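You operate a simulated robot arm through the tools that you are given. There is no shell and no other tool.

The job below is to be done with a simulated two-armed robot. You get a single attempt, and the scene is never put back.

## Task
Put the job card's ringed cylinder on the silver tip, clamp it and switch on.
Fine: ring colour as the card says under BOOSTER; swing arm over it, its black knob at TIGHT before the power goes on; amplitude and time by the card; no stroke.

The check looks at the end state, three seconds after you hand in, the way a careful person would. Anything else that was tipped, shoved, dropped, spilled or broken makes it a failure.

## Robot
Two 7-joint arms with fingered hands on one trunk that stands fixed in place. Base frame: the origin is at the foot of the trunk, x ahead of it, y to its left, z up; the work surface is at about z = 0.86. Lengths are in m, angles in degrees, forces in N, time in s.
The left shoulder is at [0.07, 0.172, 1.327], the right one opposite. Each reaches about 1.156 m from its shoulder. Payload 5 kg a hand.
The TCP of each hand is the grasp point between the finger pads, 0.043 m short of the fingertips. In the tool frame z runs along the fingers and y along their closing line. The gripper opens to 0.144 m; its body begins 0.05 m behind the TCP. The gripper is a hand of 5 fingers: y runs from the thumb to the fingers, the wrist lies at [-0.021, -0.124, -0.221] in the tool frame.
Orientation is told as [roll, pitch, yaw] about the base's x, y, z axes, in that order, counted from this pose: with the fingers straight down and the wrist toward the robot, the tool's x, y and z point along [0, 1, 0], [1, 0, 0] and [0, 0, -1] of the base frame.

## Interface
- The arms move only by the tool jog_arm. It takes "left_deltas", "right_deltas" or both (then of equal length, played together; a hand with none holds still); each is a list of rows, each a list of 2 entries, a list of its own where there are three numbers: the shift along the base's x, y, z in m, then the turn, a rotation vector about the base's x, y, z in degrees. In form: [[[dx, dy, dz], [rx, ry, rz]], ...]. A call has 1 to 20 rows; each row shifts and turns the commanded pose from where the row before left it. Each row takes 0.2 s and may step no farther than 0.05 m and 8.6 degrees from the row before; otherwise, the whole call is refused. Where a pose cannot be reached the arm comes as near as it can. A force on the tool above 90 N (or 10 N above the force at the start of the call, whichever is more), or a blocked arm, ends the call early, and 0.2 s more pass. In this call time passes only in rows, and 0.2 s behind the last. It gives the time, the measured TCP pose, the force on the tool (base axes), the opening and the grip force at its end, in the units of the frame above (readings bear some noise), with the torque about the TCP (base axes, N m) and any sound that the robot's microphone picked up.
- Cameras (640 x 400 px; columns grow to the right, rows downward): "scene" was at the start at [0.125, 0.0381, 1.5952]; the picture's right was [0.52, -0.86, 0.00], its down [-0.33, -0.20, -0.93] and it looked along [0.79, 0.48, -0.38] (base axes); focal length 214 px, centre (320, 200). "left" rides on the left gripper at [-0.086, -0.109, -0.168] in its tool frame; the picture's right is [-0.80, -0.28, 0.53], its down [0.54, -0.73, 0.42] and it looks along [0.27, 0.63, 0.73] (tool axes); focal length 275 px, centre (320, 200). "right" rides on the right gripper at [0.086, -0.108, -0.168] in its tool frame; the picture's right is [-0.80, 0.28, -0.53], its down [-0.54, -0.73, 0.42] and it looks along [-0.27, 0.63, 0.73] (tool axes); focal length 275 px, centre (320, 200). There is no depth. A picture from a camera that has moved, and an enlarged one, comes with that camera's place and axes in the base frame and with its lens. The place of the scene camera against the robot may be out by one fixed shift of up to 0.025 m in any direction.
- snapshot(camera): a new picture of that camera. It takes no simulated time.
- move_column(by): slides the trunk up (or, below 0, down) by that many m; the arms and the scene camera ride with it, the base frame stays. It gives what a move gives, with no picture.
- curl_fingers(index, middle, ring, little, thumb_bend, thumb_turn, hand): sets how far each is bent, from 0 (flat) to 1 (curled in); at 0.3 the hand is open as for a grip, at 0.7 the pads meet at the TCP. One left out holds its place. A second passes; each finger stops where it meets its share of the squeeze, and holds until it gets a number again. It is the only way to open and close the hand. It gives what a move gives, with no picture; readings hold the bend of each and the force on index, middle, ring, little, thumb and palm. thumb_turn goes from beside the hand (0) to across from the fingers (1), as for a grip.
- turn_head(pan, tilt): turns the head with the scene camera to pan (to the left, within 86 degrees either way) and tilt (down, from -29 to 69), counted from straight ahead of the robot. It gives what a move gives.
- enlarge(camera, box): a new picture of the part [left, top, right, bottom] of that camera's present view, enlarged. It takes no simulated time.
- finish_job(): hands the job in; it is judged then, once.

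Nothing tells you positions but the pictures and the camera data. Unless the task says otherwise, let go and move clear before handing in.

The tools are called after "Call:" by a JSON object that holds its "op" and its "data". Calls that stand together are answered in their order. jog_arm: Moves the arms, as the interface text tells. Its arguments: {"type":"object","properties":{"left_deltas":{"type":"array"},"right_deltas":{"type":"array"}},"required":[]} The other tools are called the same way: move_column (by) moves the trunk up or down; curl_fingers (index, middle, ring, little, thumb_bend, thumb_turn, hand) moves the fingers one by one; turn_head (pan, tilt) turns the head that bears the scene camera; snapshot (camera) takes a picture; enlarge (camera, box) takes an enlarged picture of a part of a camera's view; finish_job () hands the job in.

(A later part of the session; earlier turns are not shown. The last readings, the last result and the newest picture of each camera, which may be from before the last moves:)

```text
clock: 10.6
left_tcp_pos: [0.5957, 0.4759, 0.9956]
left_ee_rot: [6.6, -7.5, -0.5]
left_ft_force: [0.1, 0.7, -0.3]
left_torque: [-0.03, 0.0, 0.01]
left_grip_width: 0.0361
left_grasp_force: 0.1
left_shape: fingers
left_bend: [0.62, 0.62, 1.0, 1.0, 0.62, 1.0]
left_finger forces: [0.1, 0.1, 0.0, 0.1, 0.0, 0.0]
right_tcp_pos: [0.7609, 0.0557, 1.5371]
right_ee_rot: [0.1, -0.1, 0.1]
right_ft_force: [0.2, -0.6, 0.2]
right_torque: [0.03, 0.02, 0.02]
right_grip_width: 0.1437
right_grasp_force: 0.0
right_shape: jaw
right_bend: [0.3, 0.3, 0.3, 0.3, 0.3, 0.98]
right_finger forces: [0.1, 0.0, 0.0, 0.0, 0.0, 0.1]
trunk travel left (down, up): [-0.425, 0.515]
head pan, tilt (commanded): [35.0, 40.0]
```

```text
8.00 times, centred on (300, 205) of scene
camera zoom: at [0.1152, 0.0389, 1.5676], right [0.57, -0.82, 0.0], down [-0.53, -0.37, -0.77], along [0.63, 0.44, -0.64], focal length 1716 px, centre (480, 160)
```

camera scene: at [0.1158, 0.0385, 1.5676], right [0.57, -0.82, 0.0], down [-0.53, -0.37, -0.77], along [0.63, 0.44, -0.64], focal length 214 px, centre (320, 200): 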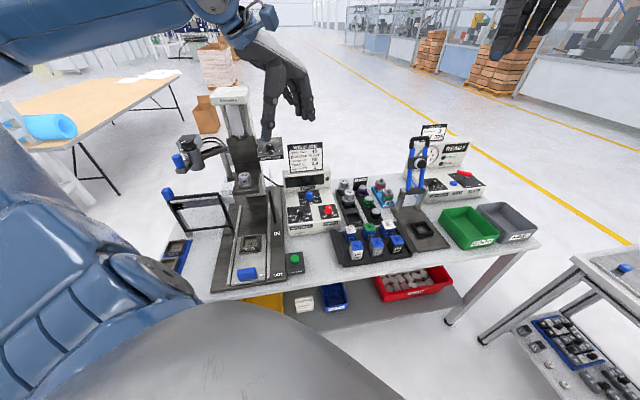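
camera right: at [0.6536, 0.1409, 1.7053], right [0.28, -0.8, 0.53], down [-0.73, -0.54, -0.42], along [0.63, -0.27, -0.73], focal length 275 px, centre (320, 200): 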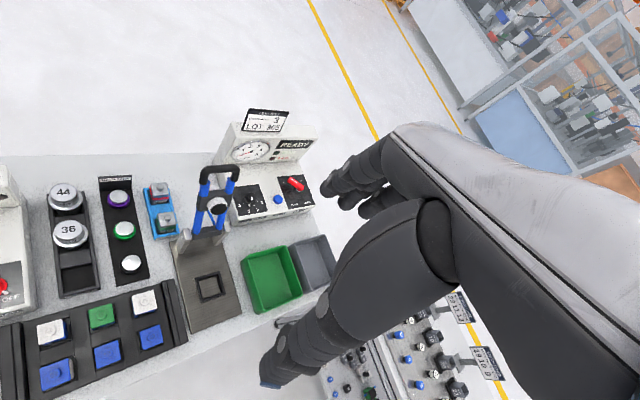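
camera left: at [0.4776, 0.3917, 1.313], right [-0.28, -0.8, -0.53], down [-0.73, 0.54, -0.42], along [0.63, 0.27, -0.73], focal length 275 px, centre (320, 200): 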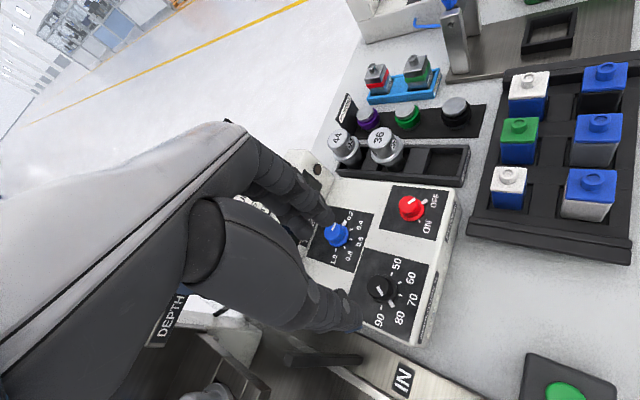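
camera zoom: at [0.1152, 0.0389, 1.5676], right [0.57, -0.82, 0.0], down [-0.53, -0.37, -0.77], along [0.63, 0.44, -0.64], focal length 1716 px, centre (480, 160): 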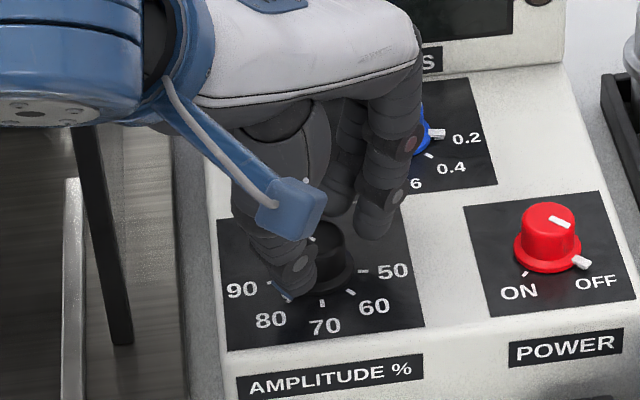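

Call:
{"op": "curl_fingers", "data": {"hand": "left", "index": 0.68, "middle": 0.68, "thumb_bend": 0.68}}

Call:
{"op": "enlarge", "data": {"camera": "left", "box": [260, 180, 420, 308]}}

Call:
{"op": "enlarge", "data": {"camera": "scene", "box": [260, 180, 340, 230]}}

```text
clock: 11.6
left_tcp_pos: [0.5963, 0.4751, 0.9958]
left_ee_rot: [6.6, -7.5, -0.6]
left_ft_force: [1.3, 0.6, 2.4]
left_torque: [0.03, -0.1, -0.02]
left_grip_width: 0.0227
left_grasp_force: 5.3
left_shape: fingers
left_bend: [0.67, 0.65, 1.0, 1.0, 0.65, 1.0]
left_finger forces: [0.7, 5.1, 0.0, 0.0, 4.0, 0.0]
right_tcp_pos: [0.7614, 0.0555, 1.5365]
right_ee_rot: [0.1, 0.0, 0.0]
right_ft_force: [-0.1, 0.0, 0.0]
right_torque: [0.03, 0.04, 0.0]
right_grip_width: 0.1436
right_grasp_force: 0.0
right_shape: jaw
right_bend: [0.3, 0.3, 0.3, 0.3, 0.3, 0.98]
right_finger forces: [0.1, 0.0, 0.0, 0.0, 0.1, 0.1]
trunk travel left (down, up): [-0.425, 0.515]
head pan, tilt (commanded): [35.0, 40.0]
```

```text
3.12 times, centred on (340, 244) of left
camera zoom: at [0.4675, 0.3723, 1.1376], right [-0.21, -0.73, -0.65], down [-0.67, 0.59, -0.45], along [0.71, 0.34, -0.61], focal length 860 px, centre (258, 62)
```

zoom: 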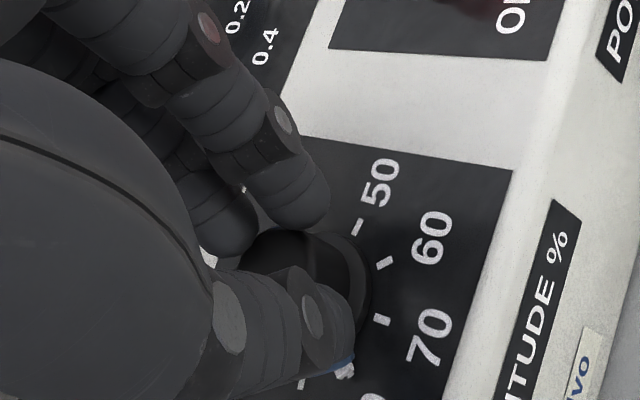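

```text
8.00 times, centred on (300, 205) of scene
camera zoom: at [0.1153, 0.0388, 1.5676], right [0.57, -0.82, 0.0], down [-0.53, -0.37, -0.77], along [0.63, 0.44, -0.64], focal length 1716 px, centre (480, 160)
```

zoom: 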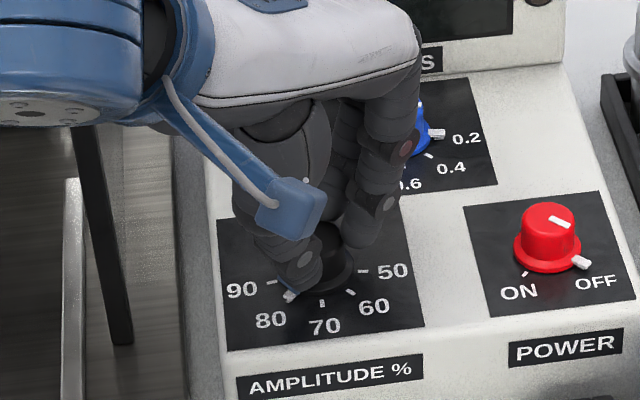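

The three tips are now on the knob. I'll firm up the squeeze and rotate anticlockwise (from above) about the knob's axis.

Call:
{"op": "curl_fingers", "data": {"hand": "left", "index": 0.75, "middle": 0.72, "thumb_bend": 0.75}}

Call:
{"op": "jog_arm", "data": {"left_deltas": [[[0.0006, 0.0013, 0.0002], [-0.9, -0.8, 6.9]], [[0.0004, 0.0013, 0.0002], [-0.9, -0.8, 6.9]], [[0.0003, 0.0014, 0.0002], [-0.9, -0.8, 6.9]], [[0.0001, 0.0014, 0.0002], [-0.9, -0.8, 6.9]]]}}

Call:
{"op": "enlarge", "data": {"camera": "left", "box": [260, 180, 420, 308]}}

Call:
{"op": "enlarge", "data": {"camera": "scene", "box": [260, 180, 340, 230]}}

```text
clock: 12.6
left_tcp_pos: [0.5968, 0.4751, 0.9969]
left_ee_rot: [6.7, -7.4, -0.5]
left_ft_force: [1.8, -0.5, 5.5]
left_torque: [0.12, -0.27, -0.05]
left_grip_width: 0.0139
left_grasp_force: 22.1
left_shape: fingers
left_bend: [0.73, 0.65, 1.0, 1.0, 0.67, 1.0]
left_finger forces: [9.0, 21.4, 0.1, 0.0, 13.2, 0.0]
right_tcp_pos: [0.7618, 0.0539, 1.5385]
right_ee_rot: [0.0, 0.0, -0.1]
right_ft_force: [-0.4, 0.0, 0.0]
right_torque: [-0.01, -0.04, -0.01]
right_grip_width: 0.1439
right_grasp_force: 0.0
right_shape: jaw
right_bend: [0.3, 0.3, 0.3, 0.3, 0.3, 0.98]
right_finger forces: [0.0, 0.1, 0.0, 0.1, 0.1, 0.0]
trunk travel left (down, up): [-0.425, 0.515]
head pan, tilt (commanded): [35.0, 40.0]
```

```text
clock: 13.6
left_tcp_pos: [0.5986, 0.4781, 0.9973]
left_ee_rot: [2.4, -9.6, 27.8]
left_ft_force: [10.5, -11.8, 2.8]
left_torque: [-0.31, -0.43, -0.17]
left_grip_width: 0.0133
left_grasp_force: 22.5
left_shape: fingers
left_bend: [0.72, 0.65, 1.0, 1.0, 0.69, 1.0]
left_finger forces: [14.4, 16.6, 0.0, 0.0, 14.7, 0.1]
right_tcp_pos: [0.7637, 0.052, 1.5358]
right_ee_rot: [0.1, 0.1, 0.0]
right_ft_force: [0.0, 0.6, -0.2]
right_torque: [0.01, 0.04, 0.02]
right_grip_width: 0.1437
right_grasp_force: 0.1
right_shape: jaw
right_bend: [0.3, 0.3, 0.3, 0.3, 0.3, 0.98]
right_finger forces: [0.1, 0.0, 0.0, 0.0, 0.0, 0.0]
trunk travel left (down, up): [-0.425, 0.515]
head pan, tilt (commanded): [35.0, 40.0]
```

```text
3.12 times, centred on (340, 244) of left
camera zoom: at [0.5229, 0.3345, 1.1405], right [0.2, -0.77, -0.61], down [-0.83, 0.19, -0.52], along [0.51, 0.61, -0.61], focal length 860 px, centre (258, 62)
```

zoom: 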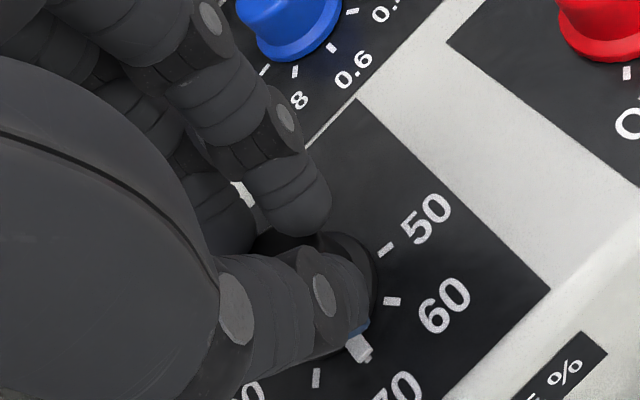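

```text
8.00 times, centred on (300, 205) of scene
camera zoom: at [0.1167, 0.037, 1.5676], right [0.57, -0.82, 0.0], down [-0.53, -0.37, -0.77], along [0.63, 0.44, -0.64], focal length 1716 px, centre (480, 160)
```

zoom: 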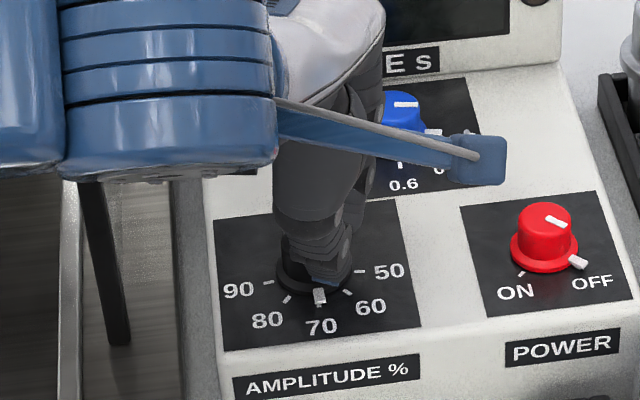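

The knob turned with the hand: the pointer is now at about 70. I'll continue anticlockwise toward 60.

Call:
{"op": "jog_arm", "data": {"left_deltas": [[[-0.0001, 0.0014, 0.0002], [-0.9, -0.8, 6.9]], [[-0.0003, 0.0014, 0.0002], [-0.9, -0.8, 6.9]], [[-0.0005, 0.0013, 0.0002], [-0.9, -0.8, 6.9]], [[-0.0007, 0.0013, 0.0002], [-0.9, -0.8, 6.9]]]}}

Call:
{"op": "enlarge", "data": {"camera": "left", "box": [260, 180, 420, 308]}}

Call:
{"op": "enlarge", "data": {"camera": "scene", "box": [260, 180, 340, 230]}}

```text
clock: 14.6
left_tcp_pos: [0.5966, 0.4849, 0.9974]
left_ee_rot: [-2.4, -9.6, 56.2]
left_ft_force: [18.0, -10.1, 2.5]
left_torque: [-0.3, -0.75, -0.12]
left_grip_width: 0.013
left_grasp_force: 18.7
left_shape: fingers
left_bend: [0.72, 0.67, 1.0, 1.0, 0.7, 0.97]
left_finger forces: [11.8, 8.4, 0.0, 0.0, 17.8, 0.1]
right_tcp_pos: [0.7641, 0.0531, 1.535]
right_ee_rot: [0.1, 0.1, 0.1]
right_ft_force: [0.5, 0.2, -0.4]
right_torque: [0.0, 0.04, 0.01]
right_grip_width: 0.1436
right_grasp_force: 0.1
right_shape: jaw
right_bend: [0.3, 0.3, 0.3, 0.3, 0.3, 0.98]
right_finger forces: [0.0, 0.0, 0.0, 0.0, 0.1, 0.1]
trunk travel left (down, up): [-0.425, 0.515]
head pan, tilt (commanded): [35.0, 40.0]
```

```text
3.12 times, centred on (340, 244) of left
camera zoom: at [0.5878, 0.3293, 1.1479], right [0.57, -0.62, -0.54], down [-0.79, -0.24, -0.56], along [0.22, 0.75, -0.63], focal length 860 px, centre (258, 62)
```

zoom: 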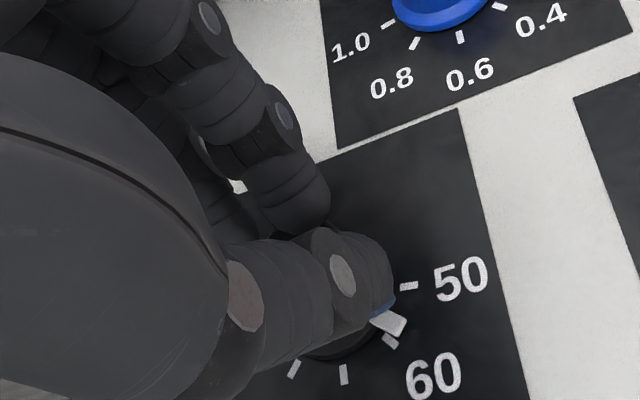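

```text
8.00 times, centred on (300, 205) of scene
camera zoom: at [0.1179, 0.0373, 1.5675], right [0.57, -0.82, 0.0], down [-0.53, -0.37, -0.77], along [0.63, 0.44, -0.64], focal length 1716 px, centre (480, 160)
```

zoom: 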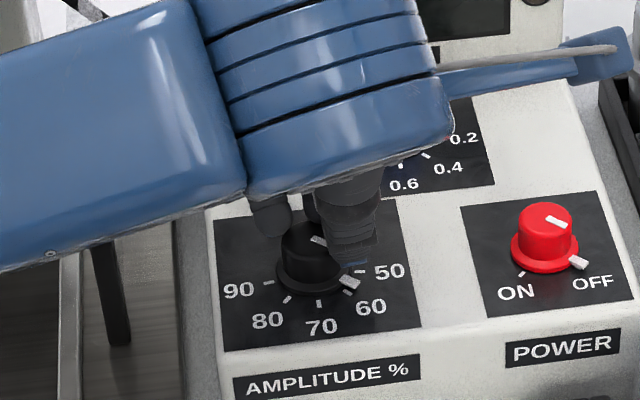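

Pointer is slightly beyond 60 now (between 60 and 50). I'll turn back a touch clockwise.

Call:
{"op": "jog_arm", "data": {"left_deltas": [[[0.0007, -0.0012, -0.0002], [0.9, 0.8, -6.9]], [[0.0002, -0.0004, 0], [0.3, 0.25, -2.0]]]}}

Call:
{"op": "enlarge", "data": {"camera": "left", "box": [300, 230, 420, 308]}}

Call:
{"op": "enlarge", "data": {"camera": "scene", "box": [280, 195, 328, 225]}}

```text
clock: 15.2
left_tcp_pos: [0.5977, 0.4852, 0.997]
left_ee_rot: [-0.8, -9.9, 47.0]
left_ft_force: [11.4, -6.2, 5.3]
left_torque: [-0.2, -0.5, -0.1]
left_grip_width: 0.0125
left_grasp_force: 20.5
left_shape: fingers
left_bend: [0.72, 0.67, 1.0, 1.0, 0.71, 0.97]
left_finger forces: [14.0, 10.1, 0.0, 0.1, 17.9, 0.0]
right_tcp_pos: [0.7619, 0.0527, 1.5374]
right_ee_rot: [0.1, 0.1, 0.1]
right_ft_force: [-0.2, 0.3, -0.6]
right_torque: [-0.01, -0.01, 0.01]
right_grip_width: 0.1436
right_grasp_force: 0.1
right_shape: jaw
right_bend: [0.3, 0.3, 0.3, 0.3, 0.3, 0.98]
right_finger forces: [0.1, 0.1, 0.1, 0.1, 0.1, 0.1]
trunk travel left (down, up): [-0.425, 0.515]
head pan, tilt (commanded): [35.0, 40.0]
```

```text
5.13 times, centred on (360, 269) of left
camera zoom: at [0.5656, 0.3284, 1.1448], right [0.46, -0.69, -0.56], down [-0.83, -0.1, -0.55], along [0.32, 0.72, -0.62], focal length 1412 px, centre (115, -154)
```

zoom: 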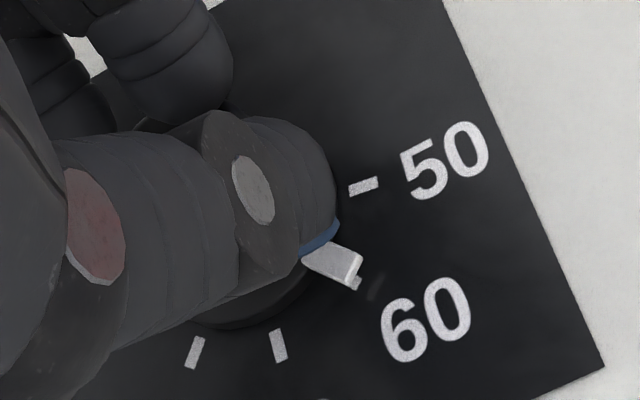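

```text
13.33 times, centred on (304, 210) of scene
camera zoom: at [0.1163, 0.0376, 1.5676], right [0.57, -0.82, 0.0], down [-0.53, -0.37, -0.77], along [0.63, 0.44, -0.64], focal length 2860 px, centre (533, 67)
```

zoom: 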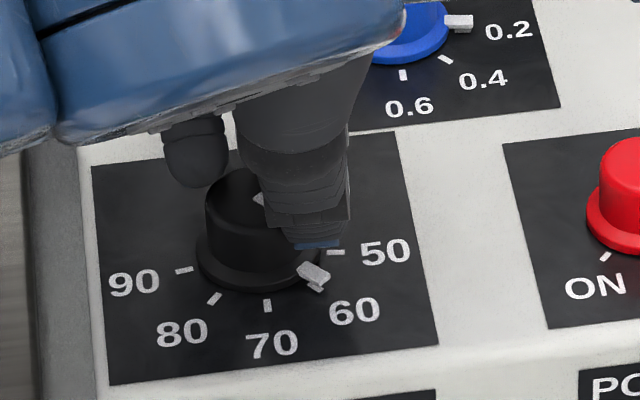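

Call:
{"op": "jog_arm", "data": {"left_deltas": [[[0.0004, -0.0006, 0], [0.5, 0.4, -4.0]]]}}

Call:
{"op": "curl_fingers", "data": {"hand": "left", "index": 0.52, "middle": 0.52, "thumb_bend": 0.55}}

Call:
{"op": "enlarge", "data": {"camera": "scene", "box": [280, 195, 328, 225]}}

Call:
{"op": "enlarge", "data": {"camera": "left", "box": [260, 180, 420, 308]}}

```text
clock: 15.6
left_tcp_pos: [0.5965, 0.4842, 0.997]
left_ee_rot: [-0.3, -10.0, 42.9]
left_ft_force: [9.4, -4.8, 7.0]
left_torque: [-0.17, -0.51, -0.05]
left_grip_width: 0.0129
left_grasp_force: 21.5
left_shape: fingers
left_bend: [0.72, 0.67, 1.0, 1.0, 0.71, 0.97]
left_finger forces: [15.3, 10.1, 0.1, 0.1, 17.5, 0.0]
right_tcp_pos: [0.76, 0.0544, 1.5364]
right_ee_rot: [0.0, 0.0, -0.1]
right_ft_force: [-0.5, 0.2, 0.1]
right_torque: [-0.01, 0.0, 0.02]
right_grip_width: 0.1437
right_grasp_force: 0.0
right_shape: jaw
right_bend: [0.3, 0.3, 0.3, 0.3, 0.3, 0.98]
right_finger forces: [0.1, 0.0, 0.1, 0.0, 0.1, 0.0]
trunk travel left (down, up): [-0.425, 0.515]
head pan, tilt (commanded): [35.0, 40.0]
```

```text
clock: 16.6
left_tcp_pos: [0.5957, 0.4838, 0.9969]
left_ee_rot: [-0.2, -9.8, 43.0]
left_ft_force: [0.1, -0.5, 0.6]
left_torque: [-0.03, -0.03, -0.01]
left_grip_width: 0.0651
left_grasp_force: 0.1
left_shape: fingers
left_bend: [0.52, 0.52, 1.0, 1.0, 0.55, 1.0]
left_finger forces: [0.0, 0.1, 0.0, 0.0, 0.0, 0.0]
right_tcp_pos: [0.7611, 0.0556, 1.5371]
right_ee_rot: [0.0, 0.0, 0.0]
right_ft_force: [0.2, 0.3, 0.0]
right_torque: [0.02, 0.03, 0.01]
right_grip_width: 0.1437
right_grasp_force: 0.1
right_shape: jaw
right_bend: [0.3, 0.3, 0.3, 0.3, 0.3, 0.98]
right_finger forces: [0.0, 0.0, 0.0, 0.0, 0.0, 0.0]
trunk travel left (down, up): [-0.425, 0.515]
head pan, tilt (commanded): [35.0, 40.0]
```

```text
13.33 times, centred on (304, 210) of scene
camera zoom: at [0.1153, 0.0393, 1.5676], right [0.57, -0.82, 0.0], down [-0.53, -0.37, -0.77], along [0.63, 0.44, -0.64], focal length 2860 px, centre (533, 67)
```

zoom: 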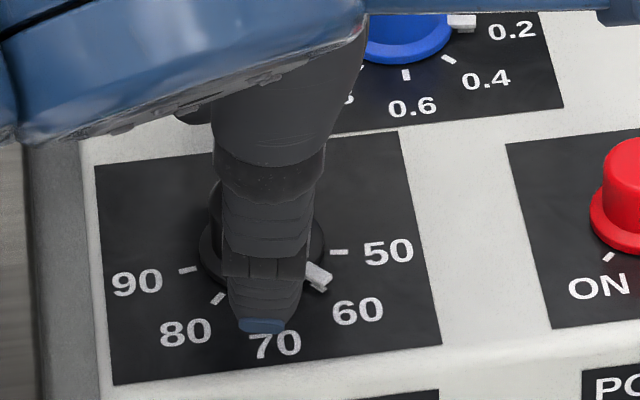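

```text
3.12 times, centred on (340, 244) of left
camera zoom: at [0.5555, 0.3303, 1.1435], right [0.41, -0.71, -0.57], down [-0.84, -0.04, -0.54], along [0.36, 0.7, -0.61], focal length 860 px, centre (258, 62)
```

zoom: 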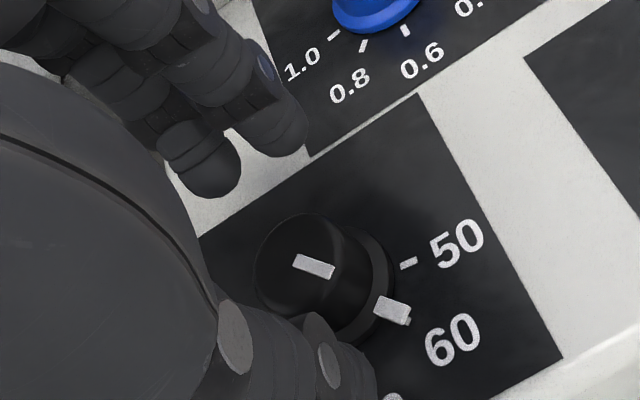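

Released near 60. I'll lift the hand clear and check the pointer precisely.

Call:
{"op": "jog_arm", "data": {"left_deltas": [[[-0.004, -0.0035, 0.03], [0, 0, 0]], [[-0.004, -0.0035, 0.03], [0, 0, 0]], [[-0.004, -0.0035, 0.03], [0, 0, 0]]]}}

Call:
{"op": "enlarge", "data": {"camera": "left", "box": [330, 200, 490, 328]}}

Call:
{"op": "enlarge", "data": {"camera": "scene", "box": [280, 190, 328, 225]}}

```text
clock: 17.4
left_tcp_pos: [0.5852, 0.4741, 1.0875]
left_ee_rot: [-0.2, -9.9, 43.0]
left_ft_force: [0.3, 0.2, -0.4]
left_torque: [0.02, -0.04, 0.03]
left_grip_width: 0.0653
left_grasp_force: 0.0
left_shape: fingers
left_bend: [0.52, 0.52, 1.0, 1.0, 0.55, 1.0]
left_finger forces: [0.0, 0.0, 0.0, 0.1, 0.1, 0.1]
right_tcp_pos: [0.7616, 0.0545, 1.5379]
right_ee_rot: [0.0, 0.0, 0.0]
right_ft_force: [0.2, -0.3, -0.9]
right_torque: [0.02, 0.02, -0.02]
right_grip_width: 0.1437
right_grasp_force: 0.1
right_shape: jaw
right_bend: [0.3, 0.3, 0.3, 0.3, 0.3, 0.98]
right_finger forces: [0.1, 0.0, 0.0, 0.1, 0.0, 0.0]
trunk travel left (down, up): [-0.425, 0.515]
head pan, tilt (commanded): [35.0, 40.0]
```

```text
3.12 times, centred on (410, 264) of left
camera zoom: at [0.544, 0.3187, 1.234], right [0.4, -0.71, -0.57], down [-0.84, -0.04, -0.54], along [0.36, 0.7, -0.61], focal length 860 px, centre (39, 0)
```

zoom: 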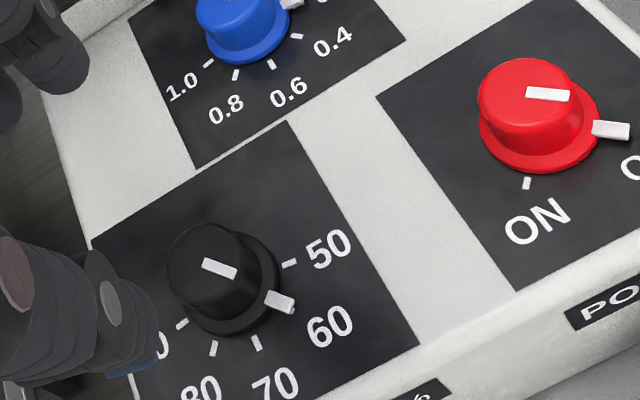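

```text
11.43 times, centred on (304, 208) of scene
camera zoom: at [0.1155, 0.0384, 1.5675], right [0.57, -0.82, 0.0], down [-0.53, -0.37, -0.77], along [0.63, 0.44, -0.64], focal length 2451 px, centre (503, 114)
```

zoom: 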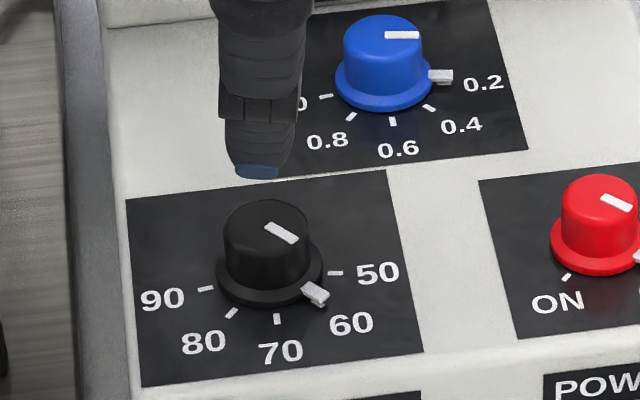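

Amplitude now reads 60. Next is the time knob; to keep knuckles off the display and card I'll approach with the fingers to its right and the hand leaning back, first rotating the hand in free space.

Call:
{"op": "jog_arm", "data": {"left_deltas": [[[-0.002, -0.01, 0.015], [0.94, 0.83, -7.14]], [[0, -0.01, 0.015], [0.94, 0.83, -7.14]], [[0, -0.01, 0.01], [0.94, 0.83, -7.14]], [[0, -0.01, 0.01], [0.94, 0.83, -7.14]], [[0, -0.01, 0], [0.94, 0.83, -7.14]], [[0, -0.01, 0], [0.94, 0.83, -7.14]], [[0, 0, 0], [0.94, 0.83, -7.14]], [[0, 0, 0], [0.94, 0.83, -7.14]], [[0, 0, 0], [7.2, -2.0, 0.7]], [[0, 0, 0], [7.2, -2.0, 0.7]]]}}

Call:
{"op": "curl_fingers", "data": {"hand": "left", "index": 0.56, "middle": 0.56, "thumb_bend": 0.56}}

Call:
{"op": "snapshot", "data": {"camera": "scene"}}

Call:
{"op": "snapshot", "data": {"camera": "left"}}

```text
clock: 19.6
left_tcp_pos: [0.5828, 0.4133, 1.138]
left_ee_rot: [23.5, -5.5, -15.5]
left_ft_force: [-0.8, 0.8, 0.6]
left_torque: [0.04, -0.02, 0.03]
left_grip_width: 0.0652
left_grasp_force: 0.0
left_shape: fingers
left_bend: [0.52, 0.52, 1.0, 1.0, 0.55, 1.0]
left_finger forces: [0.0, 0.0, 0.0, 0.0, 0.0, 0.0]
right_tcp_pos: [0.7628, 0.0549, 1.5371]
right_ee_rot: [0.0, 0.0, 0.0]
right_ft_force: [-0.3, -0.4, 0.0]
right_torque: [0.0, 0.0, 0.0]
right_grip_width: 0.1439
right_grasp_force: 0.1
right_shape: jaw
right_bend: [0.3, 0.3, 0.3, 0.3, 0.3, 0.98]
right_finger forces: [0.1, 0.0, 0.1, 0.1, 0.1, 0.0]
trunk travel left (down, up): [-0.425, 0.515]
head pan, tilt (commanded): [35.0, 40.0]
```

```text
clock: 20.6
left_tcp_pos: [0.5828, 0.4131, 1.1366]
left_ee_rot: [23.3, -5.6, -15.6]
left_ft_force: [0.2, -0.2, 0.3]
left_torque: [-0.01, 0.05, 0.01]
left_grip_width: 0.0571
left_grasp_force: 0.0
left_shape: fingers
left_bend: [0.56, 0.56, 1.0, 1.0, 0.56, 1.0]
left_finger forces: [0.1, 0.1, 0.1, 0.1, 0.1, 0.0]
right_tcp_pos: [0.7617, 0.055, 1.5379]
right_ee_rot: [0.0, 0.0, 0.1]
right_ft_force: [-0.7, -0.4, 0.8]
right_torque: [0.02, -0.02, 0.03]
right_grip_width: 0.1437
right_grasp_force: 0.0
right_shape: jaw
right_bend: [0.3, 0.3, 0.3, 0.3, 0.3, 0.98]
right_finger forces: [0.0, 0.0, 0.0, 0.0, 0.0, 0.0]
trunk travel left (down, up): [-0.425, 0.515]
head pan, tilt (commanded): [35.0, 40.0]
```

```text
taken
camera scene: at [0.1152, 0.0387, 1.5676], right [0.57, -0.82, 0.0], down [-0.53, -0.37, -0.77], along [0.63, 0.44, -0.64], focal length 214 px, centre (320, 200)
```

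scene: 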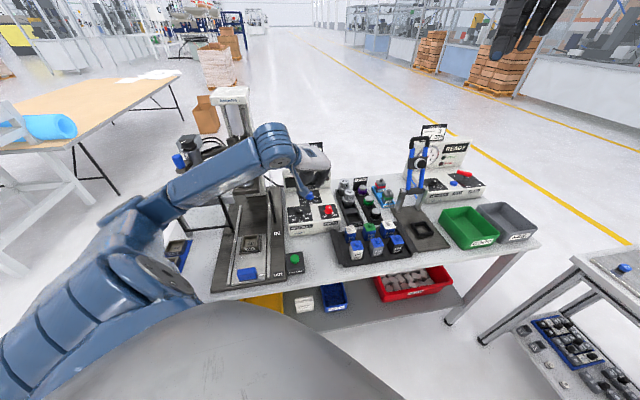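

```text
taken
camera left: at [0.4288, 0.3058, 1.246], right [-0.34, -0.45, -0.83], down [-0.5, 0.83, -0.24], along [0.8, 0.34, -0.5], focal length 275 px, centre (320, 200)
```

left: 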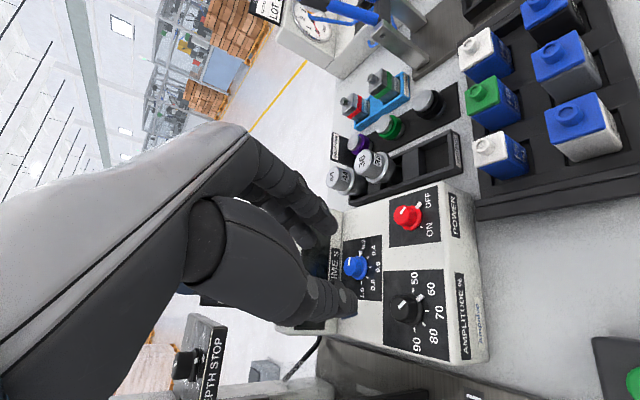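

Call:
{"op": "enlarge", "data": {"camera": "left", "box": [290, 200, 450, 328]}}

Call:
{"op": "enlarge", "data": {"camera": "scene", "box": [260, 140, 360, 215]}}

```text
3.12 times, centred on (370, 264) of left
camera zoom: at [0.4288, 0.3058, 1.246], right [-0.34, -0.45, -0.83], down [-0.5, 0.83, -0.24], along [0.8, 0.34, -0.5], focal length 860 px, centre (164, 0)
```

zoom: 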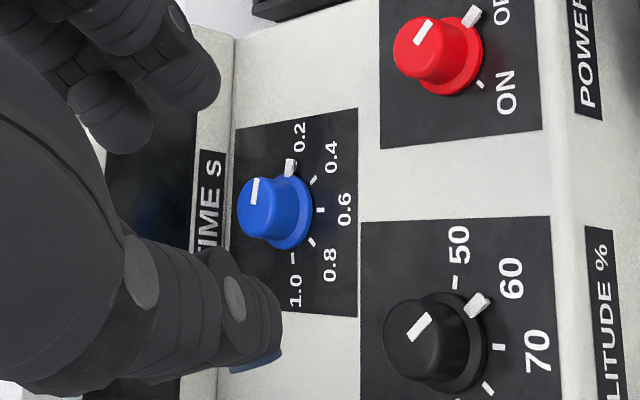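

```text
5.33 times, centred on (310, 178) of scene
camera zoom: at [0.1152, 0.0387, 1.5676], right [0.57, -0.82, 0.0], down [-0.53, -0.37, -0.77], along [0.63, 0.44, -0.64], focal length 1144 px, centre (373, 320)
```

zoom: 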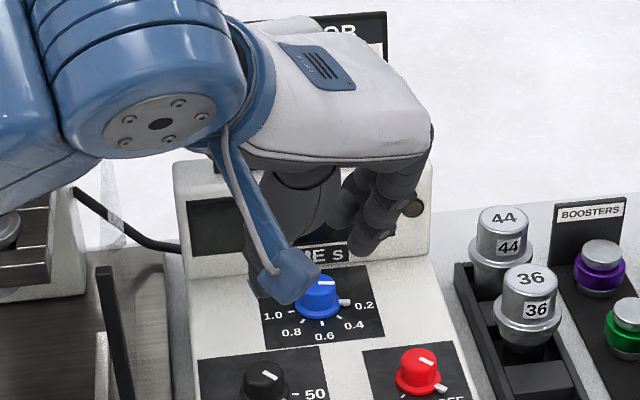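

Amplitude pointer still sits on 60. Now I'll move over the time knob in this leaned-back posture, stopping about 8 cm short to check alignment.

Call:
{"op": "jog_arm", "data": {"left_deltas": [[[0.03, 0.012, -0.005], [0, 0, 0]], [[0.033, 0.016, -0.02], [0, 0, 0]], [[0.032, 0.0165, -0.024], [0, 0, 0]]]}}

Call:
{"op": "enlarge", "data": {"camera": "left", "box": [270, 180, 430, 308]}}

Call:
{"op": "enlarge", "data": {"camera": "scene", "box": [270, 150, 366, 210]}}

```text
clock: 21.4
left_tcp_pos: [0.6802, 0.4583, 1.0883]
left_ee_rot: [23.4, -5.5, -15.4]
left_ft_force: [-0.5, 0.5, 0.0]
left_torque: [-0.02, 0.03, -0.04]
left_grip_width: 0.057
left_grasp_force: 0.1
left_shape: fingers
left_bend: [0.56, 0.56, 1.0, 1.0, 0.56, 1.0]
left_finger forces: [0.0, 0.0, 0.0, 0.1, 0.0, 0.1]
right_tcp_pos: [0.7624, 0.0566, 1.5375]
right_ee_rot: [0.0, 0.1, 0.0]
right_ft_force: [0.8, 1.1, 0.1]
right_torque: [-0.03, 0.01, 0.02]
right_grip_width: 0.1436
right_grasp_force: 0.0
right_shape: jaw
right_bend: [0.3, 0.3, 0.3, 0.3, 0.3, 0.98]
right_finger forces: [0.0, 0.0, 0.1, 0.0, 0.0, 0.0]
trunk travel left (down, up): [-0.425, 0.515]
head pan, tilt (commanded): [35.0, 40.0]
```

```text
3.12 times, centred on (350, 244) of left
camera zoom: at [0.5254, 0.3508, 1.1965], right [-0.34, -0.45, -0.83], down [-0.5, 0.83, -0.24], along [0.8, 0.34, -0.5], focal length 860 px, centre (226, 62)
```

zoom: 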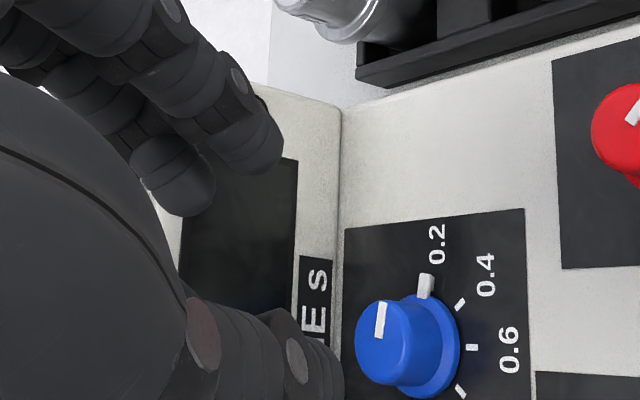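

```text
6.67 times, centred on (318, 180) of scene
camera zoom: at [0.1162, 0.0395, 1.5675], right [0.57, -0.82, 0.0], down [-0.53, -0.37, -0.77], along [0.63, 0.44, -0.64], focal length 1430 px, centre (333, 333)
```

zoom: 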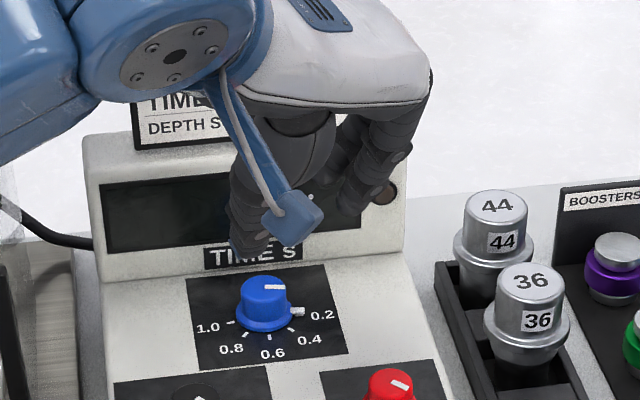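

Call:
{"op": "jog_arm", "data": {"left_deltas": [[[0.004, 0.0075, -0.029], [0, 0, 0]], [[0.004, 0.0072, -0.029], [0, 0, 0]]]}}

Call:
{"op": "enlarge", "data": {"camera": "left", "box": [270, 180, 430, 308]}}

Call:
{"op": "enlarge", "data": {"camera": "scene", "box": [270, 150, 366, 210]}}

```text
clock: 22.0
left_tcp_pos: [0.6879, 0.4721, 1.0287]
left_ee_rot: [23.4, -5.5, -15.5]
left_ft_force: [0.8, 0.0, -0.2]
left_torque: [-0.03, -0.01, -0.03]
left_grip_width: 0.057
left_grasp_force: 0.1
left_shape: fingers
left_bend: [0.56, 0.56, 1.0, 1.0, 0.56, 1.0]
left_finger forces: [0.0, 0.0, 0.1, 0.0, 0.0, 0.1]
right_tcp_pos: [0.7627, 0.0558, 1.5371]
right_ee_rot: [-0.1, 0.1, -0.1]
right_ft_force: [1.2, 0.8, -0.1]
right_torque: [-0.02, 0.0, 0.0]
right_grip_width: 0.1434
right_grasp_force: 0.1
right_shape: jaw
right_bend: [0.3, 0.3, 0.3, 0.3, 0.3, 0.98]
right_finger forces: [0.0, 0.1, 0.0, 0.0, 0.0, 0.0]
trunk travel left (down, up): [-0.425, 0.515]
head pan, tilt (commanded): [35.0, 40.0]
```

```text
3.12 times, centred on (350, 244) of left
camera zoom: at [0.5337, 0.3653, 1.1378], right [-0.34, -0.45, -0.83], down [-0.5, 0.83, -0.24], along [0.8, 0.33, -0.5], focal length 860 px, centre (226, 62)
```

zoom: 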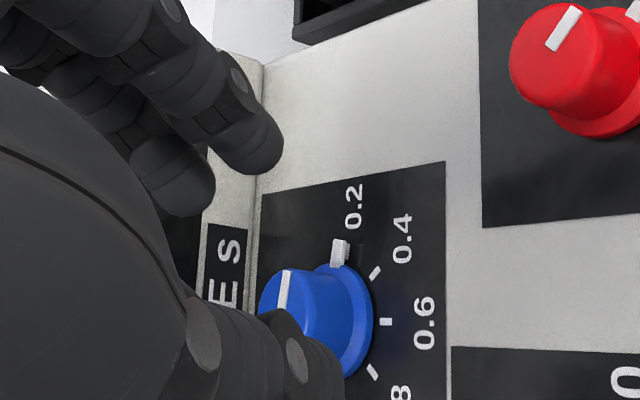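

```text
6.67 times, centred on (318, 180) of scene
camera zoom: at [0.1161, 0.0398, 1.5675], right [0.57, -0.82, 0.0], down [-0.53, -0.37, -0.77], along [0.63, 0.44, -0.64], focal length 1430 px, centre (333, 333)
```

zoom: 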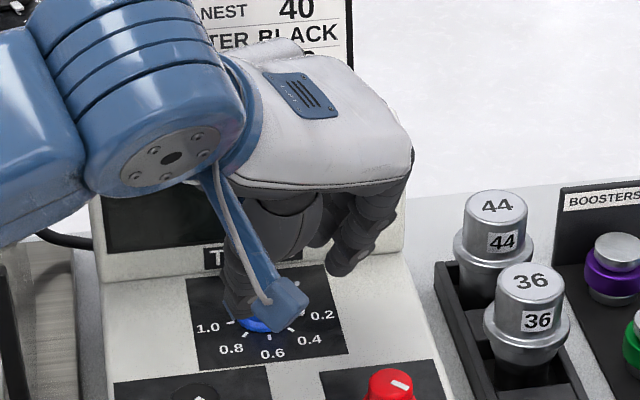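

Call:
{"op": "jog_arm", "data": {"left_deltas": [[[-0.0045, 0.002, -0.0135], [0, 0, 0]]]}}

Call:
{"op": "enlarge", "data": {"camera": "left", "box": [270, 180, 430, 308]}}

Call:
{"op": "enlarge", "data": {"camera": "scene", "box": [278, 172, 342, 212]}}

```text
clock: 22.4
left_tcp_pos: [0.6824, 0.4752, 1.0167]
left_ee_rot: [23.5, -5.6, -15.4]
left_ft_force: [-0.6, 0.2, 0.2]
left_torque: [-0.04, -0.01, -0.02]
left_grip_width: 0.0569
left_grasp_force: 0.1
left_shape: fingers
left_bend: [0.56, 0.56, 1.0, 1.0, 0.56, 1.0]
left_finger forces: [0.1, 0.1, 0.1, 0.0, 0.0, 0.0]
right_tcp_pos: [0.762, 0.0563, 1.5373]
right_ee_rot: [-0.1, 0.1, 0.0]
right_ft_force: [-0.3, 0.7, -0.3]
right_torque: [0.01, -0.01, 0.03]
right_grip_width: 0.1439
right_grasp_force: 0.0
right_shape: jaw
right_bend: [0.3, 0.3, 0.3, 0.3, 0.3, 0.98]
right_finger forces: [0.0, 0.1, 0.1, 0.0, 0.0, 0.0]
trunk travel left (down, up): [-0.425, 0.515]
head pan, tilt (commanded): [35.0, 40.0]
```

```text
3.12 times, centred on (350, 244) of left
camera zoom: at [0.5282, 0.3671, 1.1253], right [-0.34, -0.45, -0.83], down [-0.5, 0.83, -0.24], along [0.8, 0.33, -0.5], focal length 860 px, centre (226, 62)
```

zoom: 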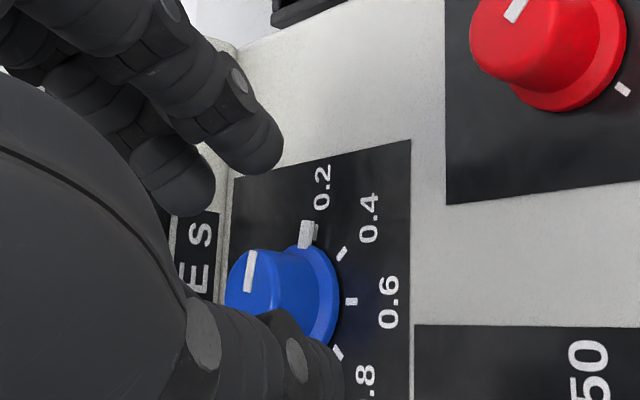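

```text
10.00 times, centred on (310, 192) of scene
camera zoom: at [0.115, 0.0393, 1.5676], right [0.57, -0.82, 0.0], down [-0.53, -0.37, -0.77], along [0.63, 0.44, -0.64], focal length 2145 px, centre (420, 280)
```

zoom: 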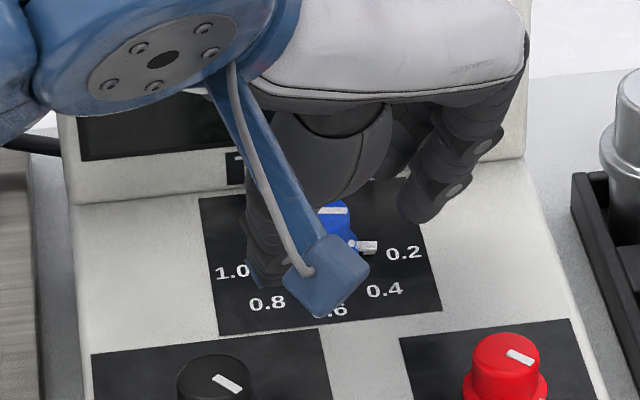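

Call:
{"op": "jog_arm", "data": {"left_deltas": [[[0.0011, 0.005, -0.0065], [0, 0, 0]]]}}

Call:
{"op": "curl_fingers", "data": {"hand": "left", "index": 0.62, "middle": 0.62, "thumb_bend": 0.61}}

Call:
{"op": "enlarge", "data": {"camera": "left", "box": [270, 180, 430, 308]}}

Call:
{"op": "enlarge", "data": {"camera": "scene", "box": [278, 172, 342, 212]}}

```text
clock: 22.8
left_tcp_pos: [0.6827, 0.479, 1.0092]
left_ee_rot: [23.4, -5.6, -15.5]
left_ft_force: [-0.6, -0.1, 0.7]
left_torque: [0.0, 0.0, 0.02]
left_grip_width: 0.0569
left_grasp_force: 0.0
left_shape: fingers
left_bend: [0.56, 0.56, 1.0, 1.0, 0.56, 1.0]
left_finger forces: [0.0, 0.0, 0.1, 0.0, 0.1, 0.0]
right_tcp_pos: [0.7615, 0.0544, 1.5387]
right_ee_rot: [-0.1, 0.0, 0.0]
right_ft_force: [-0.2, -0.5, 1.2]
right_torque: [0.01, 0.02, 0.02]
right_grip_width: 0.1436
right_grasp_force: 0.1
right_shape: jaw
right_bend: [0.3, 0.3, 0.3, 0.3, 0.3, 0.98]
right_finger forces: [0.0, 0.0, 0.1, 0.0, 0.0, 0.1]
trunk travel left (down, up): [-0.425, 0.515]
head pan, tilt (commanded): [35.0, 40.0]
```

```text
clock: 23.8
left_tcp_pos: [0.6824, 0.4796, 1.0102]
left_ee_rot: [23.4, -5.5, -15.5]
left_ft_force: [-0.2, 0.1, -0.1]
left_torque: [0.03, 0.01, -0.04]
left_grip_width: 0.0378
left_grasp_force: 0.1
left_shape: fingers
left_bend: [0.62, 0.62, 1.0, 1.0, 0.61, 1.0]
left_finger forces: [0.0, 0.0, 0.0, 0.0, 0.0, 0.0]
right_tcp_pos: [0.7616, 0.0546, 1.5381]
right_ee_rot: [0.0, -0.1, 0.0]
right_ft_force: [-0.7, -0.6, -0.2]
right_torque: [-0.02, -0.02, 0.0]
right_grip_width: 0.1436
right_grasp_force: 0.0
right_shape: jaw
right_bend: [0.3, 0.3, 0.3, 0.3, 0.3, 0.98]
right_finger forces: [0.0, 0.0, 0.0, 0.0, 0.0, 0.0]
trunk travel left (down, up): [-0.425, 0.515]
head pan, tilt (commanded): [35.0, 40.0]
```

```text
3.12 times, centred on (350, 244) of left
camera zoom: at [0.529, 0.3718, 1.1188], right [-0.34, -0.45, -0.83], down [-0.5, 0.83, -0.24], along [0.8, 0.34, -0.5], focal length 860 px, centre (226, 62)
```

zoom: 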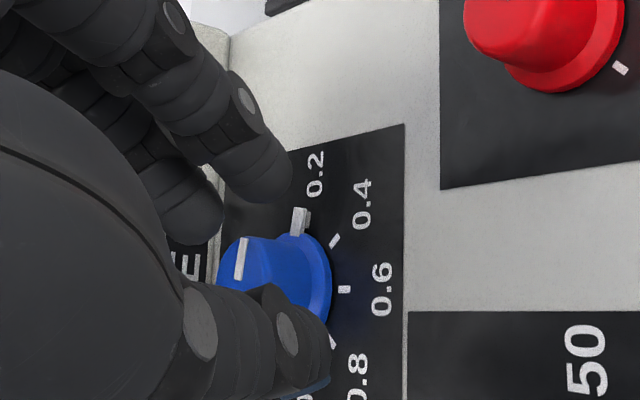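

```text
10.00 times, centred on (310, 192) of scene
camera zoom: at [0.1153, 0.0388, 1.5676], right [0.57, -0.82, 0.0], down [-0.53, -0.37, -0.77], along [0.63, 0.44, -0.64], focal length 2145 px, centre (420, 280)
```

zoom: 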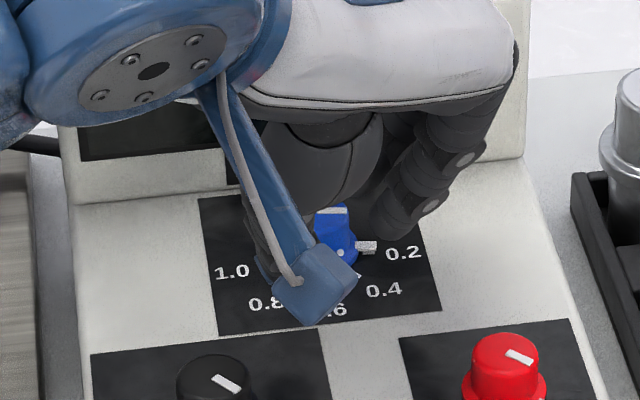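

Call:
{"op": "curl_fingers", "data": {"hand": "left", "index": 0.75, "middle": 0.72, "thumb_bend": 0.75}}

Call:
{"op": "enlarge", "data": {"camera": "left", "box": [270, 180, 430, 308]}}

Call:
{"op": "enlarge", "data": {"camera": "scene", "box": [278, 172, 342, 212]}}

```text
clock: 24.8
left_tcp_pos: [0.6827, 0.4791, 1.0108]
left_ee_rot: [23.4, -5.4, -15.6]
left_ft_force: [0.4, 0.4, -0.3]
left_torque: [0.01, 0.03, -0.01]
left_grip_width: 0.0012
left_grasp_force: 0.3
left_shape: fingers
left_bend: [0.73, 0.72, 1.0, 1.0, 0.72, 1.0]
left_finger forces: [0.0, 0.1, 0.1, 0.0, 0.0, 0.0]
right_tcp_pos: [0.7623, 0.0558, 1.5363]
right_ee_rot: [0.0, 0.0, 0.0]
right_ft_force: [0.8, -0.3, 1.0]
right_torque: [0.0, -0.02, 0.02]
right_grip_width: 0.1437
right_grasp_force: 0.0
right_shape: jaw
right_bend: [0.3, 0.3, 0.3, 0.3, 0.3, 0.98]
right_finger forces: [0.0, 0.0, 0.0, 0.0, 0.1, 0.1]
trunk travel left (down, up): [-0.425, 0.515]
head pan, tilt (commanded): [35.0, 40.0]
```

```text
3.12 times, centred on (350, 244) of left
camera zoom: at [0.5289, 0.3718, 1.1188], right [-0.34, -0.45, -0.83], down [-0.5, 0.83, -0.24], along [0.8, 0.34, -0.5], focal length 860 px, centre (226, 62)
```

zoom: 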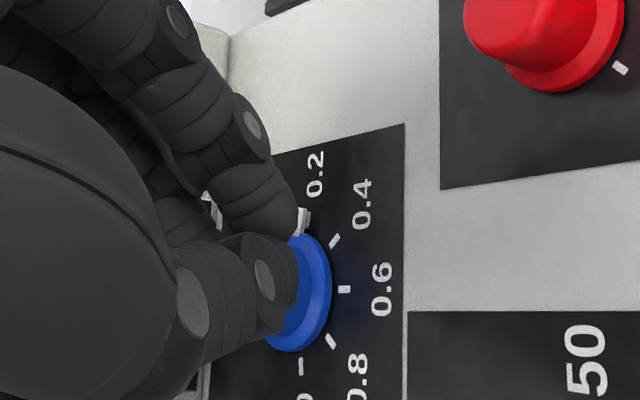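

```text
10.00 times, centred on (310, 192) of scene
camera zoom: at [0.1153, 0.0389, 1.5676], right [0.57, -0.82, 0.0], down [-0.53, -0.37, -0.77], along [0.63, 0.44, -0.64], focal length 2145 px, centre (420, 280)
```

zoom: 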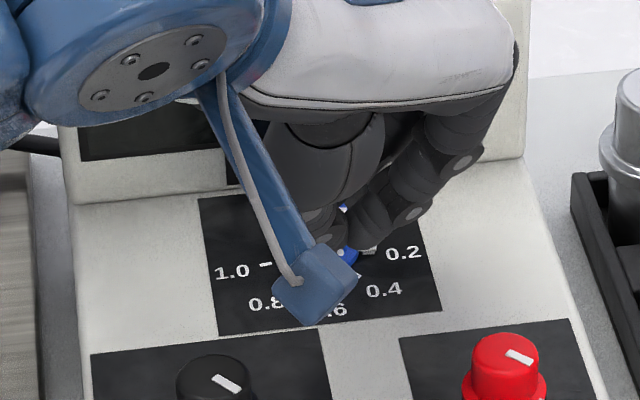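

The tips closed on air just above the cap, so the knob is lower than I took it. I'll reopen, correct a bit forward and go about 2 cm deeper.

Call:
{"op": "curl_fingers", "data": {"hand": "left", "index": 0.57, "middle": 0.57, "thumb_bend": 0.57}}

Call:
{"op": "jog_arm", "data": {"left_deltas": [[[0.007, 0.0035, -0.01], [0, 0, 0]], [[0.005, 0.003, -0.007], [0, 0, 0]]]}}

Call:
{"op": "enlarge", "data": {"camera": "left", "box": [270, 180, 430, 308]}}

Call:
{"op": "enlarge", "data": {"camera": "scene", "box": [278, 172, 342, 212]}}

```text
clock: 25.8
left_tcp_pos: [0.6825, 0.4795, 1.0105]
left_ee_rot: [23.4, -5.7, -15.6]
left_ft_force: [0.0, 0.7, -0.1]
left_torque: [-0.04, 0.01, 0.0]
left_grip_width: 0.0561
left_grasp_force: 0.1
left_shape: fingers
left_bend: [0.56, 0.56, 1.0, 1.0, 0.56, 1.0]
left_finger forces: [0.0, 0.0, 0.0, 0.0, 0.1, 0.0]
right_tcp_pos: [0.7623, 0.0556, 1.5368]
right_ee_rot: [-0.1, -0.1, 0.0]
right_ft_force: [0.3, 0.8, 0.4]
right_torque: [-0.02, 0.0, 0.04]
right_grip_width: 0.1436
right_grasp_force: 0.0
right_shape: jaw
right_bend: [0.3, 0.3, 0.3, 0.3, 0.3, 0.98]
right_finger forces: [0.0, 0.0, 0.0, 0.0, 0.0, 0.0]
trunk travel left (down, up): [-0.425, 0.515]
head pan, tilt (commanded): [35.0, 40.0]
```

```text
clock: 26.4
left_tcp_pos: [0.6948, 0.4868, 0.9925]
left_ee_rot: [23.4, -5.5, -15.5]
left_ft_force: [-0.6, -0.4, -0.4]
left_torque: [-0.01, -0.01, 0.0]
left_grip_width: 0.0561
left_grasp_force: 0.1
left_shape: fingers
left_bend: [0.56, 0.56, 1.0, 1.0, 0.56, 1.0]
left_finger forces: [0.0, 0.0, 0.0, 0.0, 0.0, 0.1]
right_tcp_pos: [0.762, 0.0549, 1.535]
right_ee_rot: [0.0, 0.1, 0.0]
right_ft_force: [1.3, 0.3, -0.3]
right_torque: [-0.02, -0.03, 0.02]
right_grip_width: 0.1437
right_grasp_force: 0.1
right_shape: jaw
right_bend: [0.3, 0.3, 0.3, 0.3, 0.3, 0.98]
right_finger forces: [0.1, 0.1, 0.0, 0.0, 0.0, 0.1]
trunk travel left (down, up): [-0.425, 0.515]
head pan, tilt (commanded): [35.0, 40.0]
```

```text
3.12 times, centred on (350, 244) of left
camera zoom: at [0.5413, 0.3788, 1.1016], right [-0.34, -0.45, -0.83], down [-0.5, 0.83, -0.24], along [0.8, 0.34, -0.5], focal length 860 px, centre (226, 62)
```

zoom: 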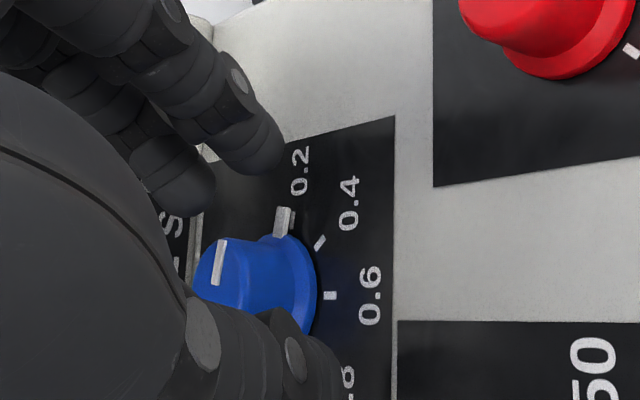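

```text
10.00 times, centred on (310, 192) of scene
camera zoom: at [0.1156, 0.039, 1.5676], right [0.57, -0.82, 0.0], down [-0.53, -0.37, -0.77], along [0.63, 0.44, -0.64], focal length 2145 px, centre (420, 280)
```

zoom: 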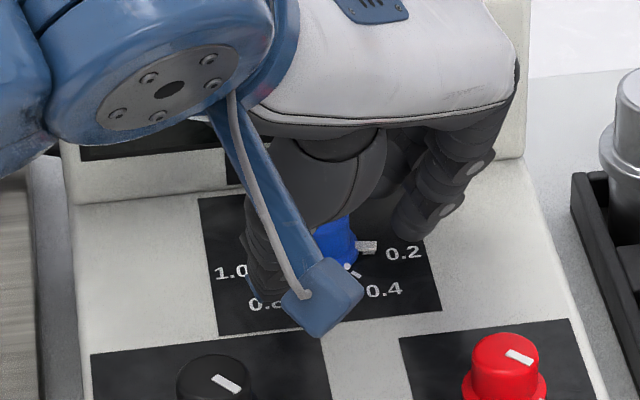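

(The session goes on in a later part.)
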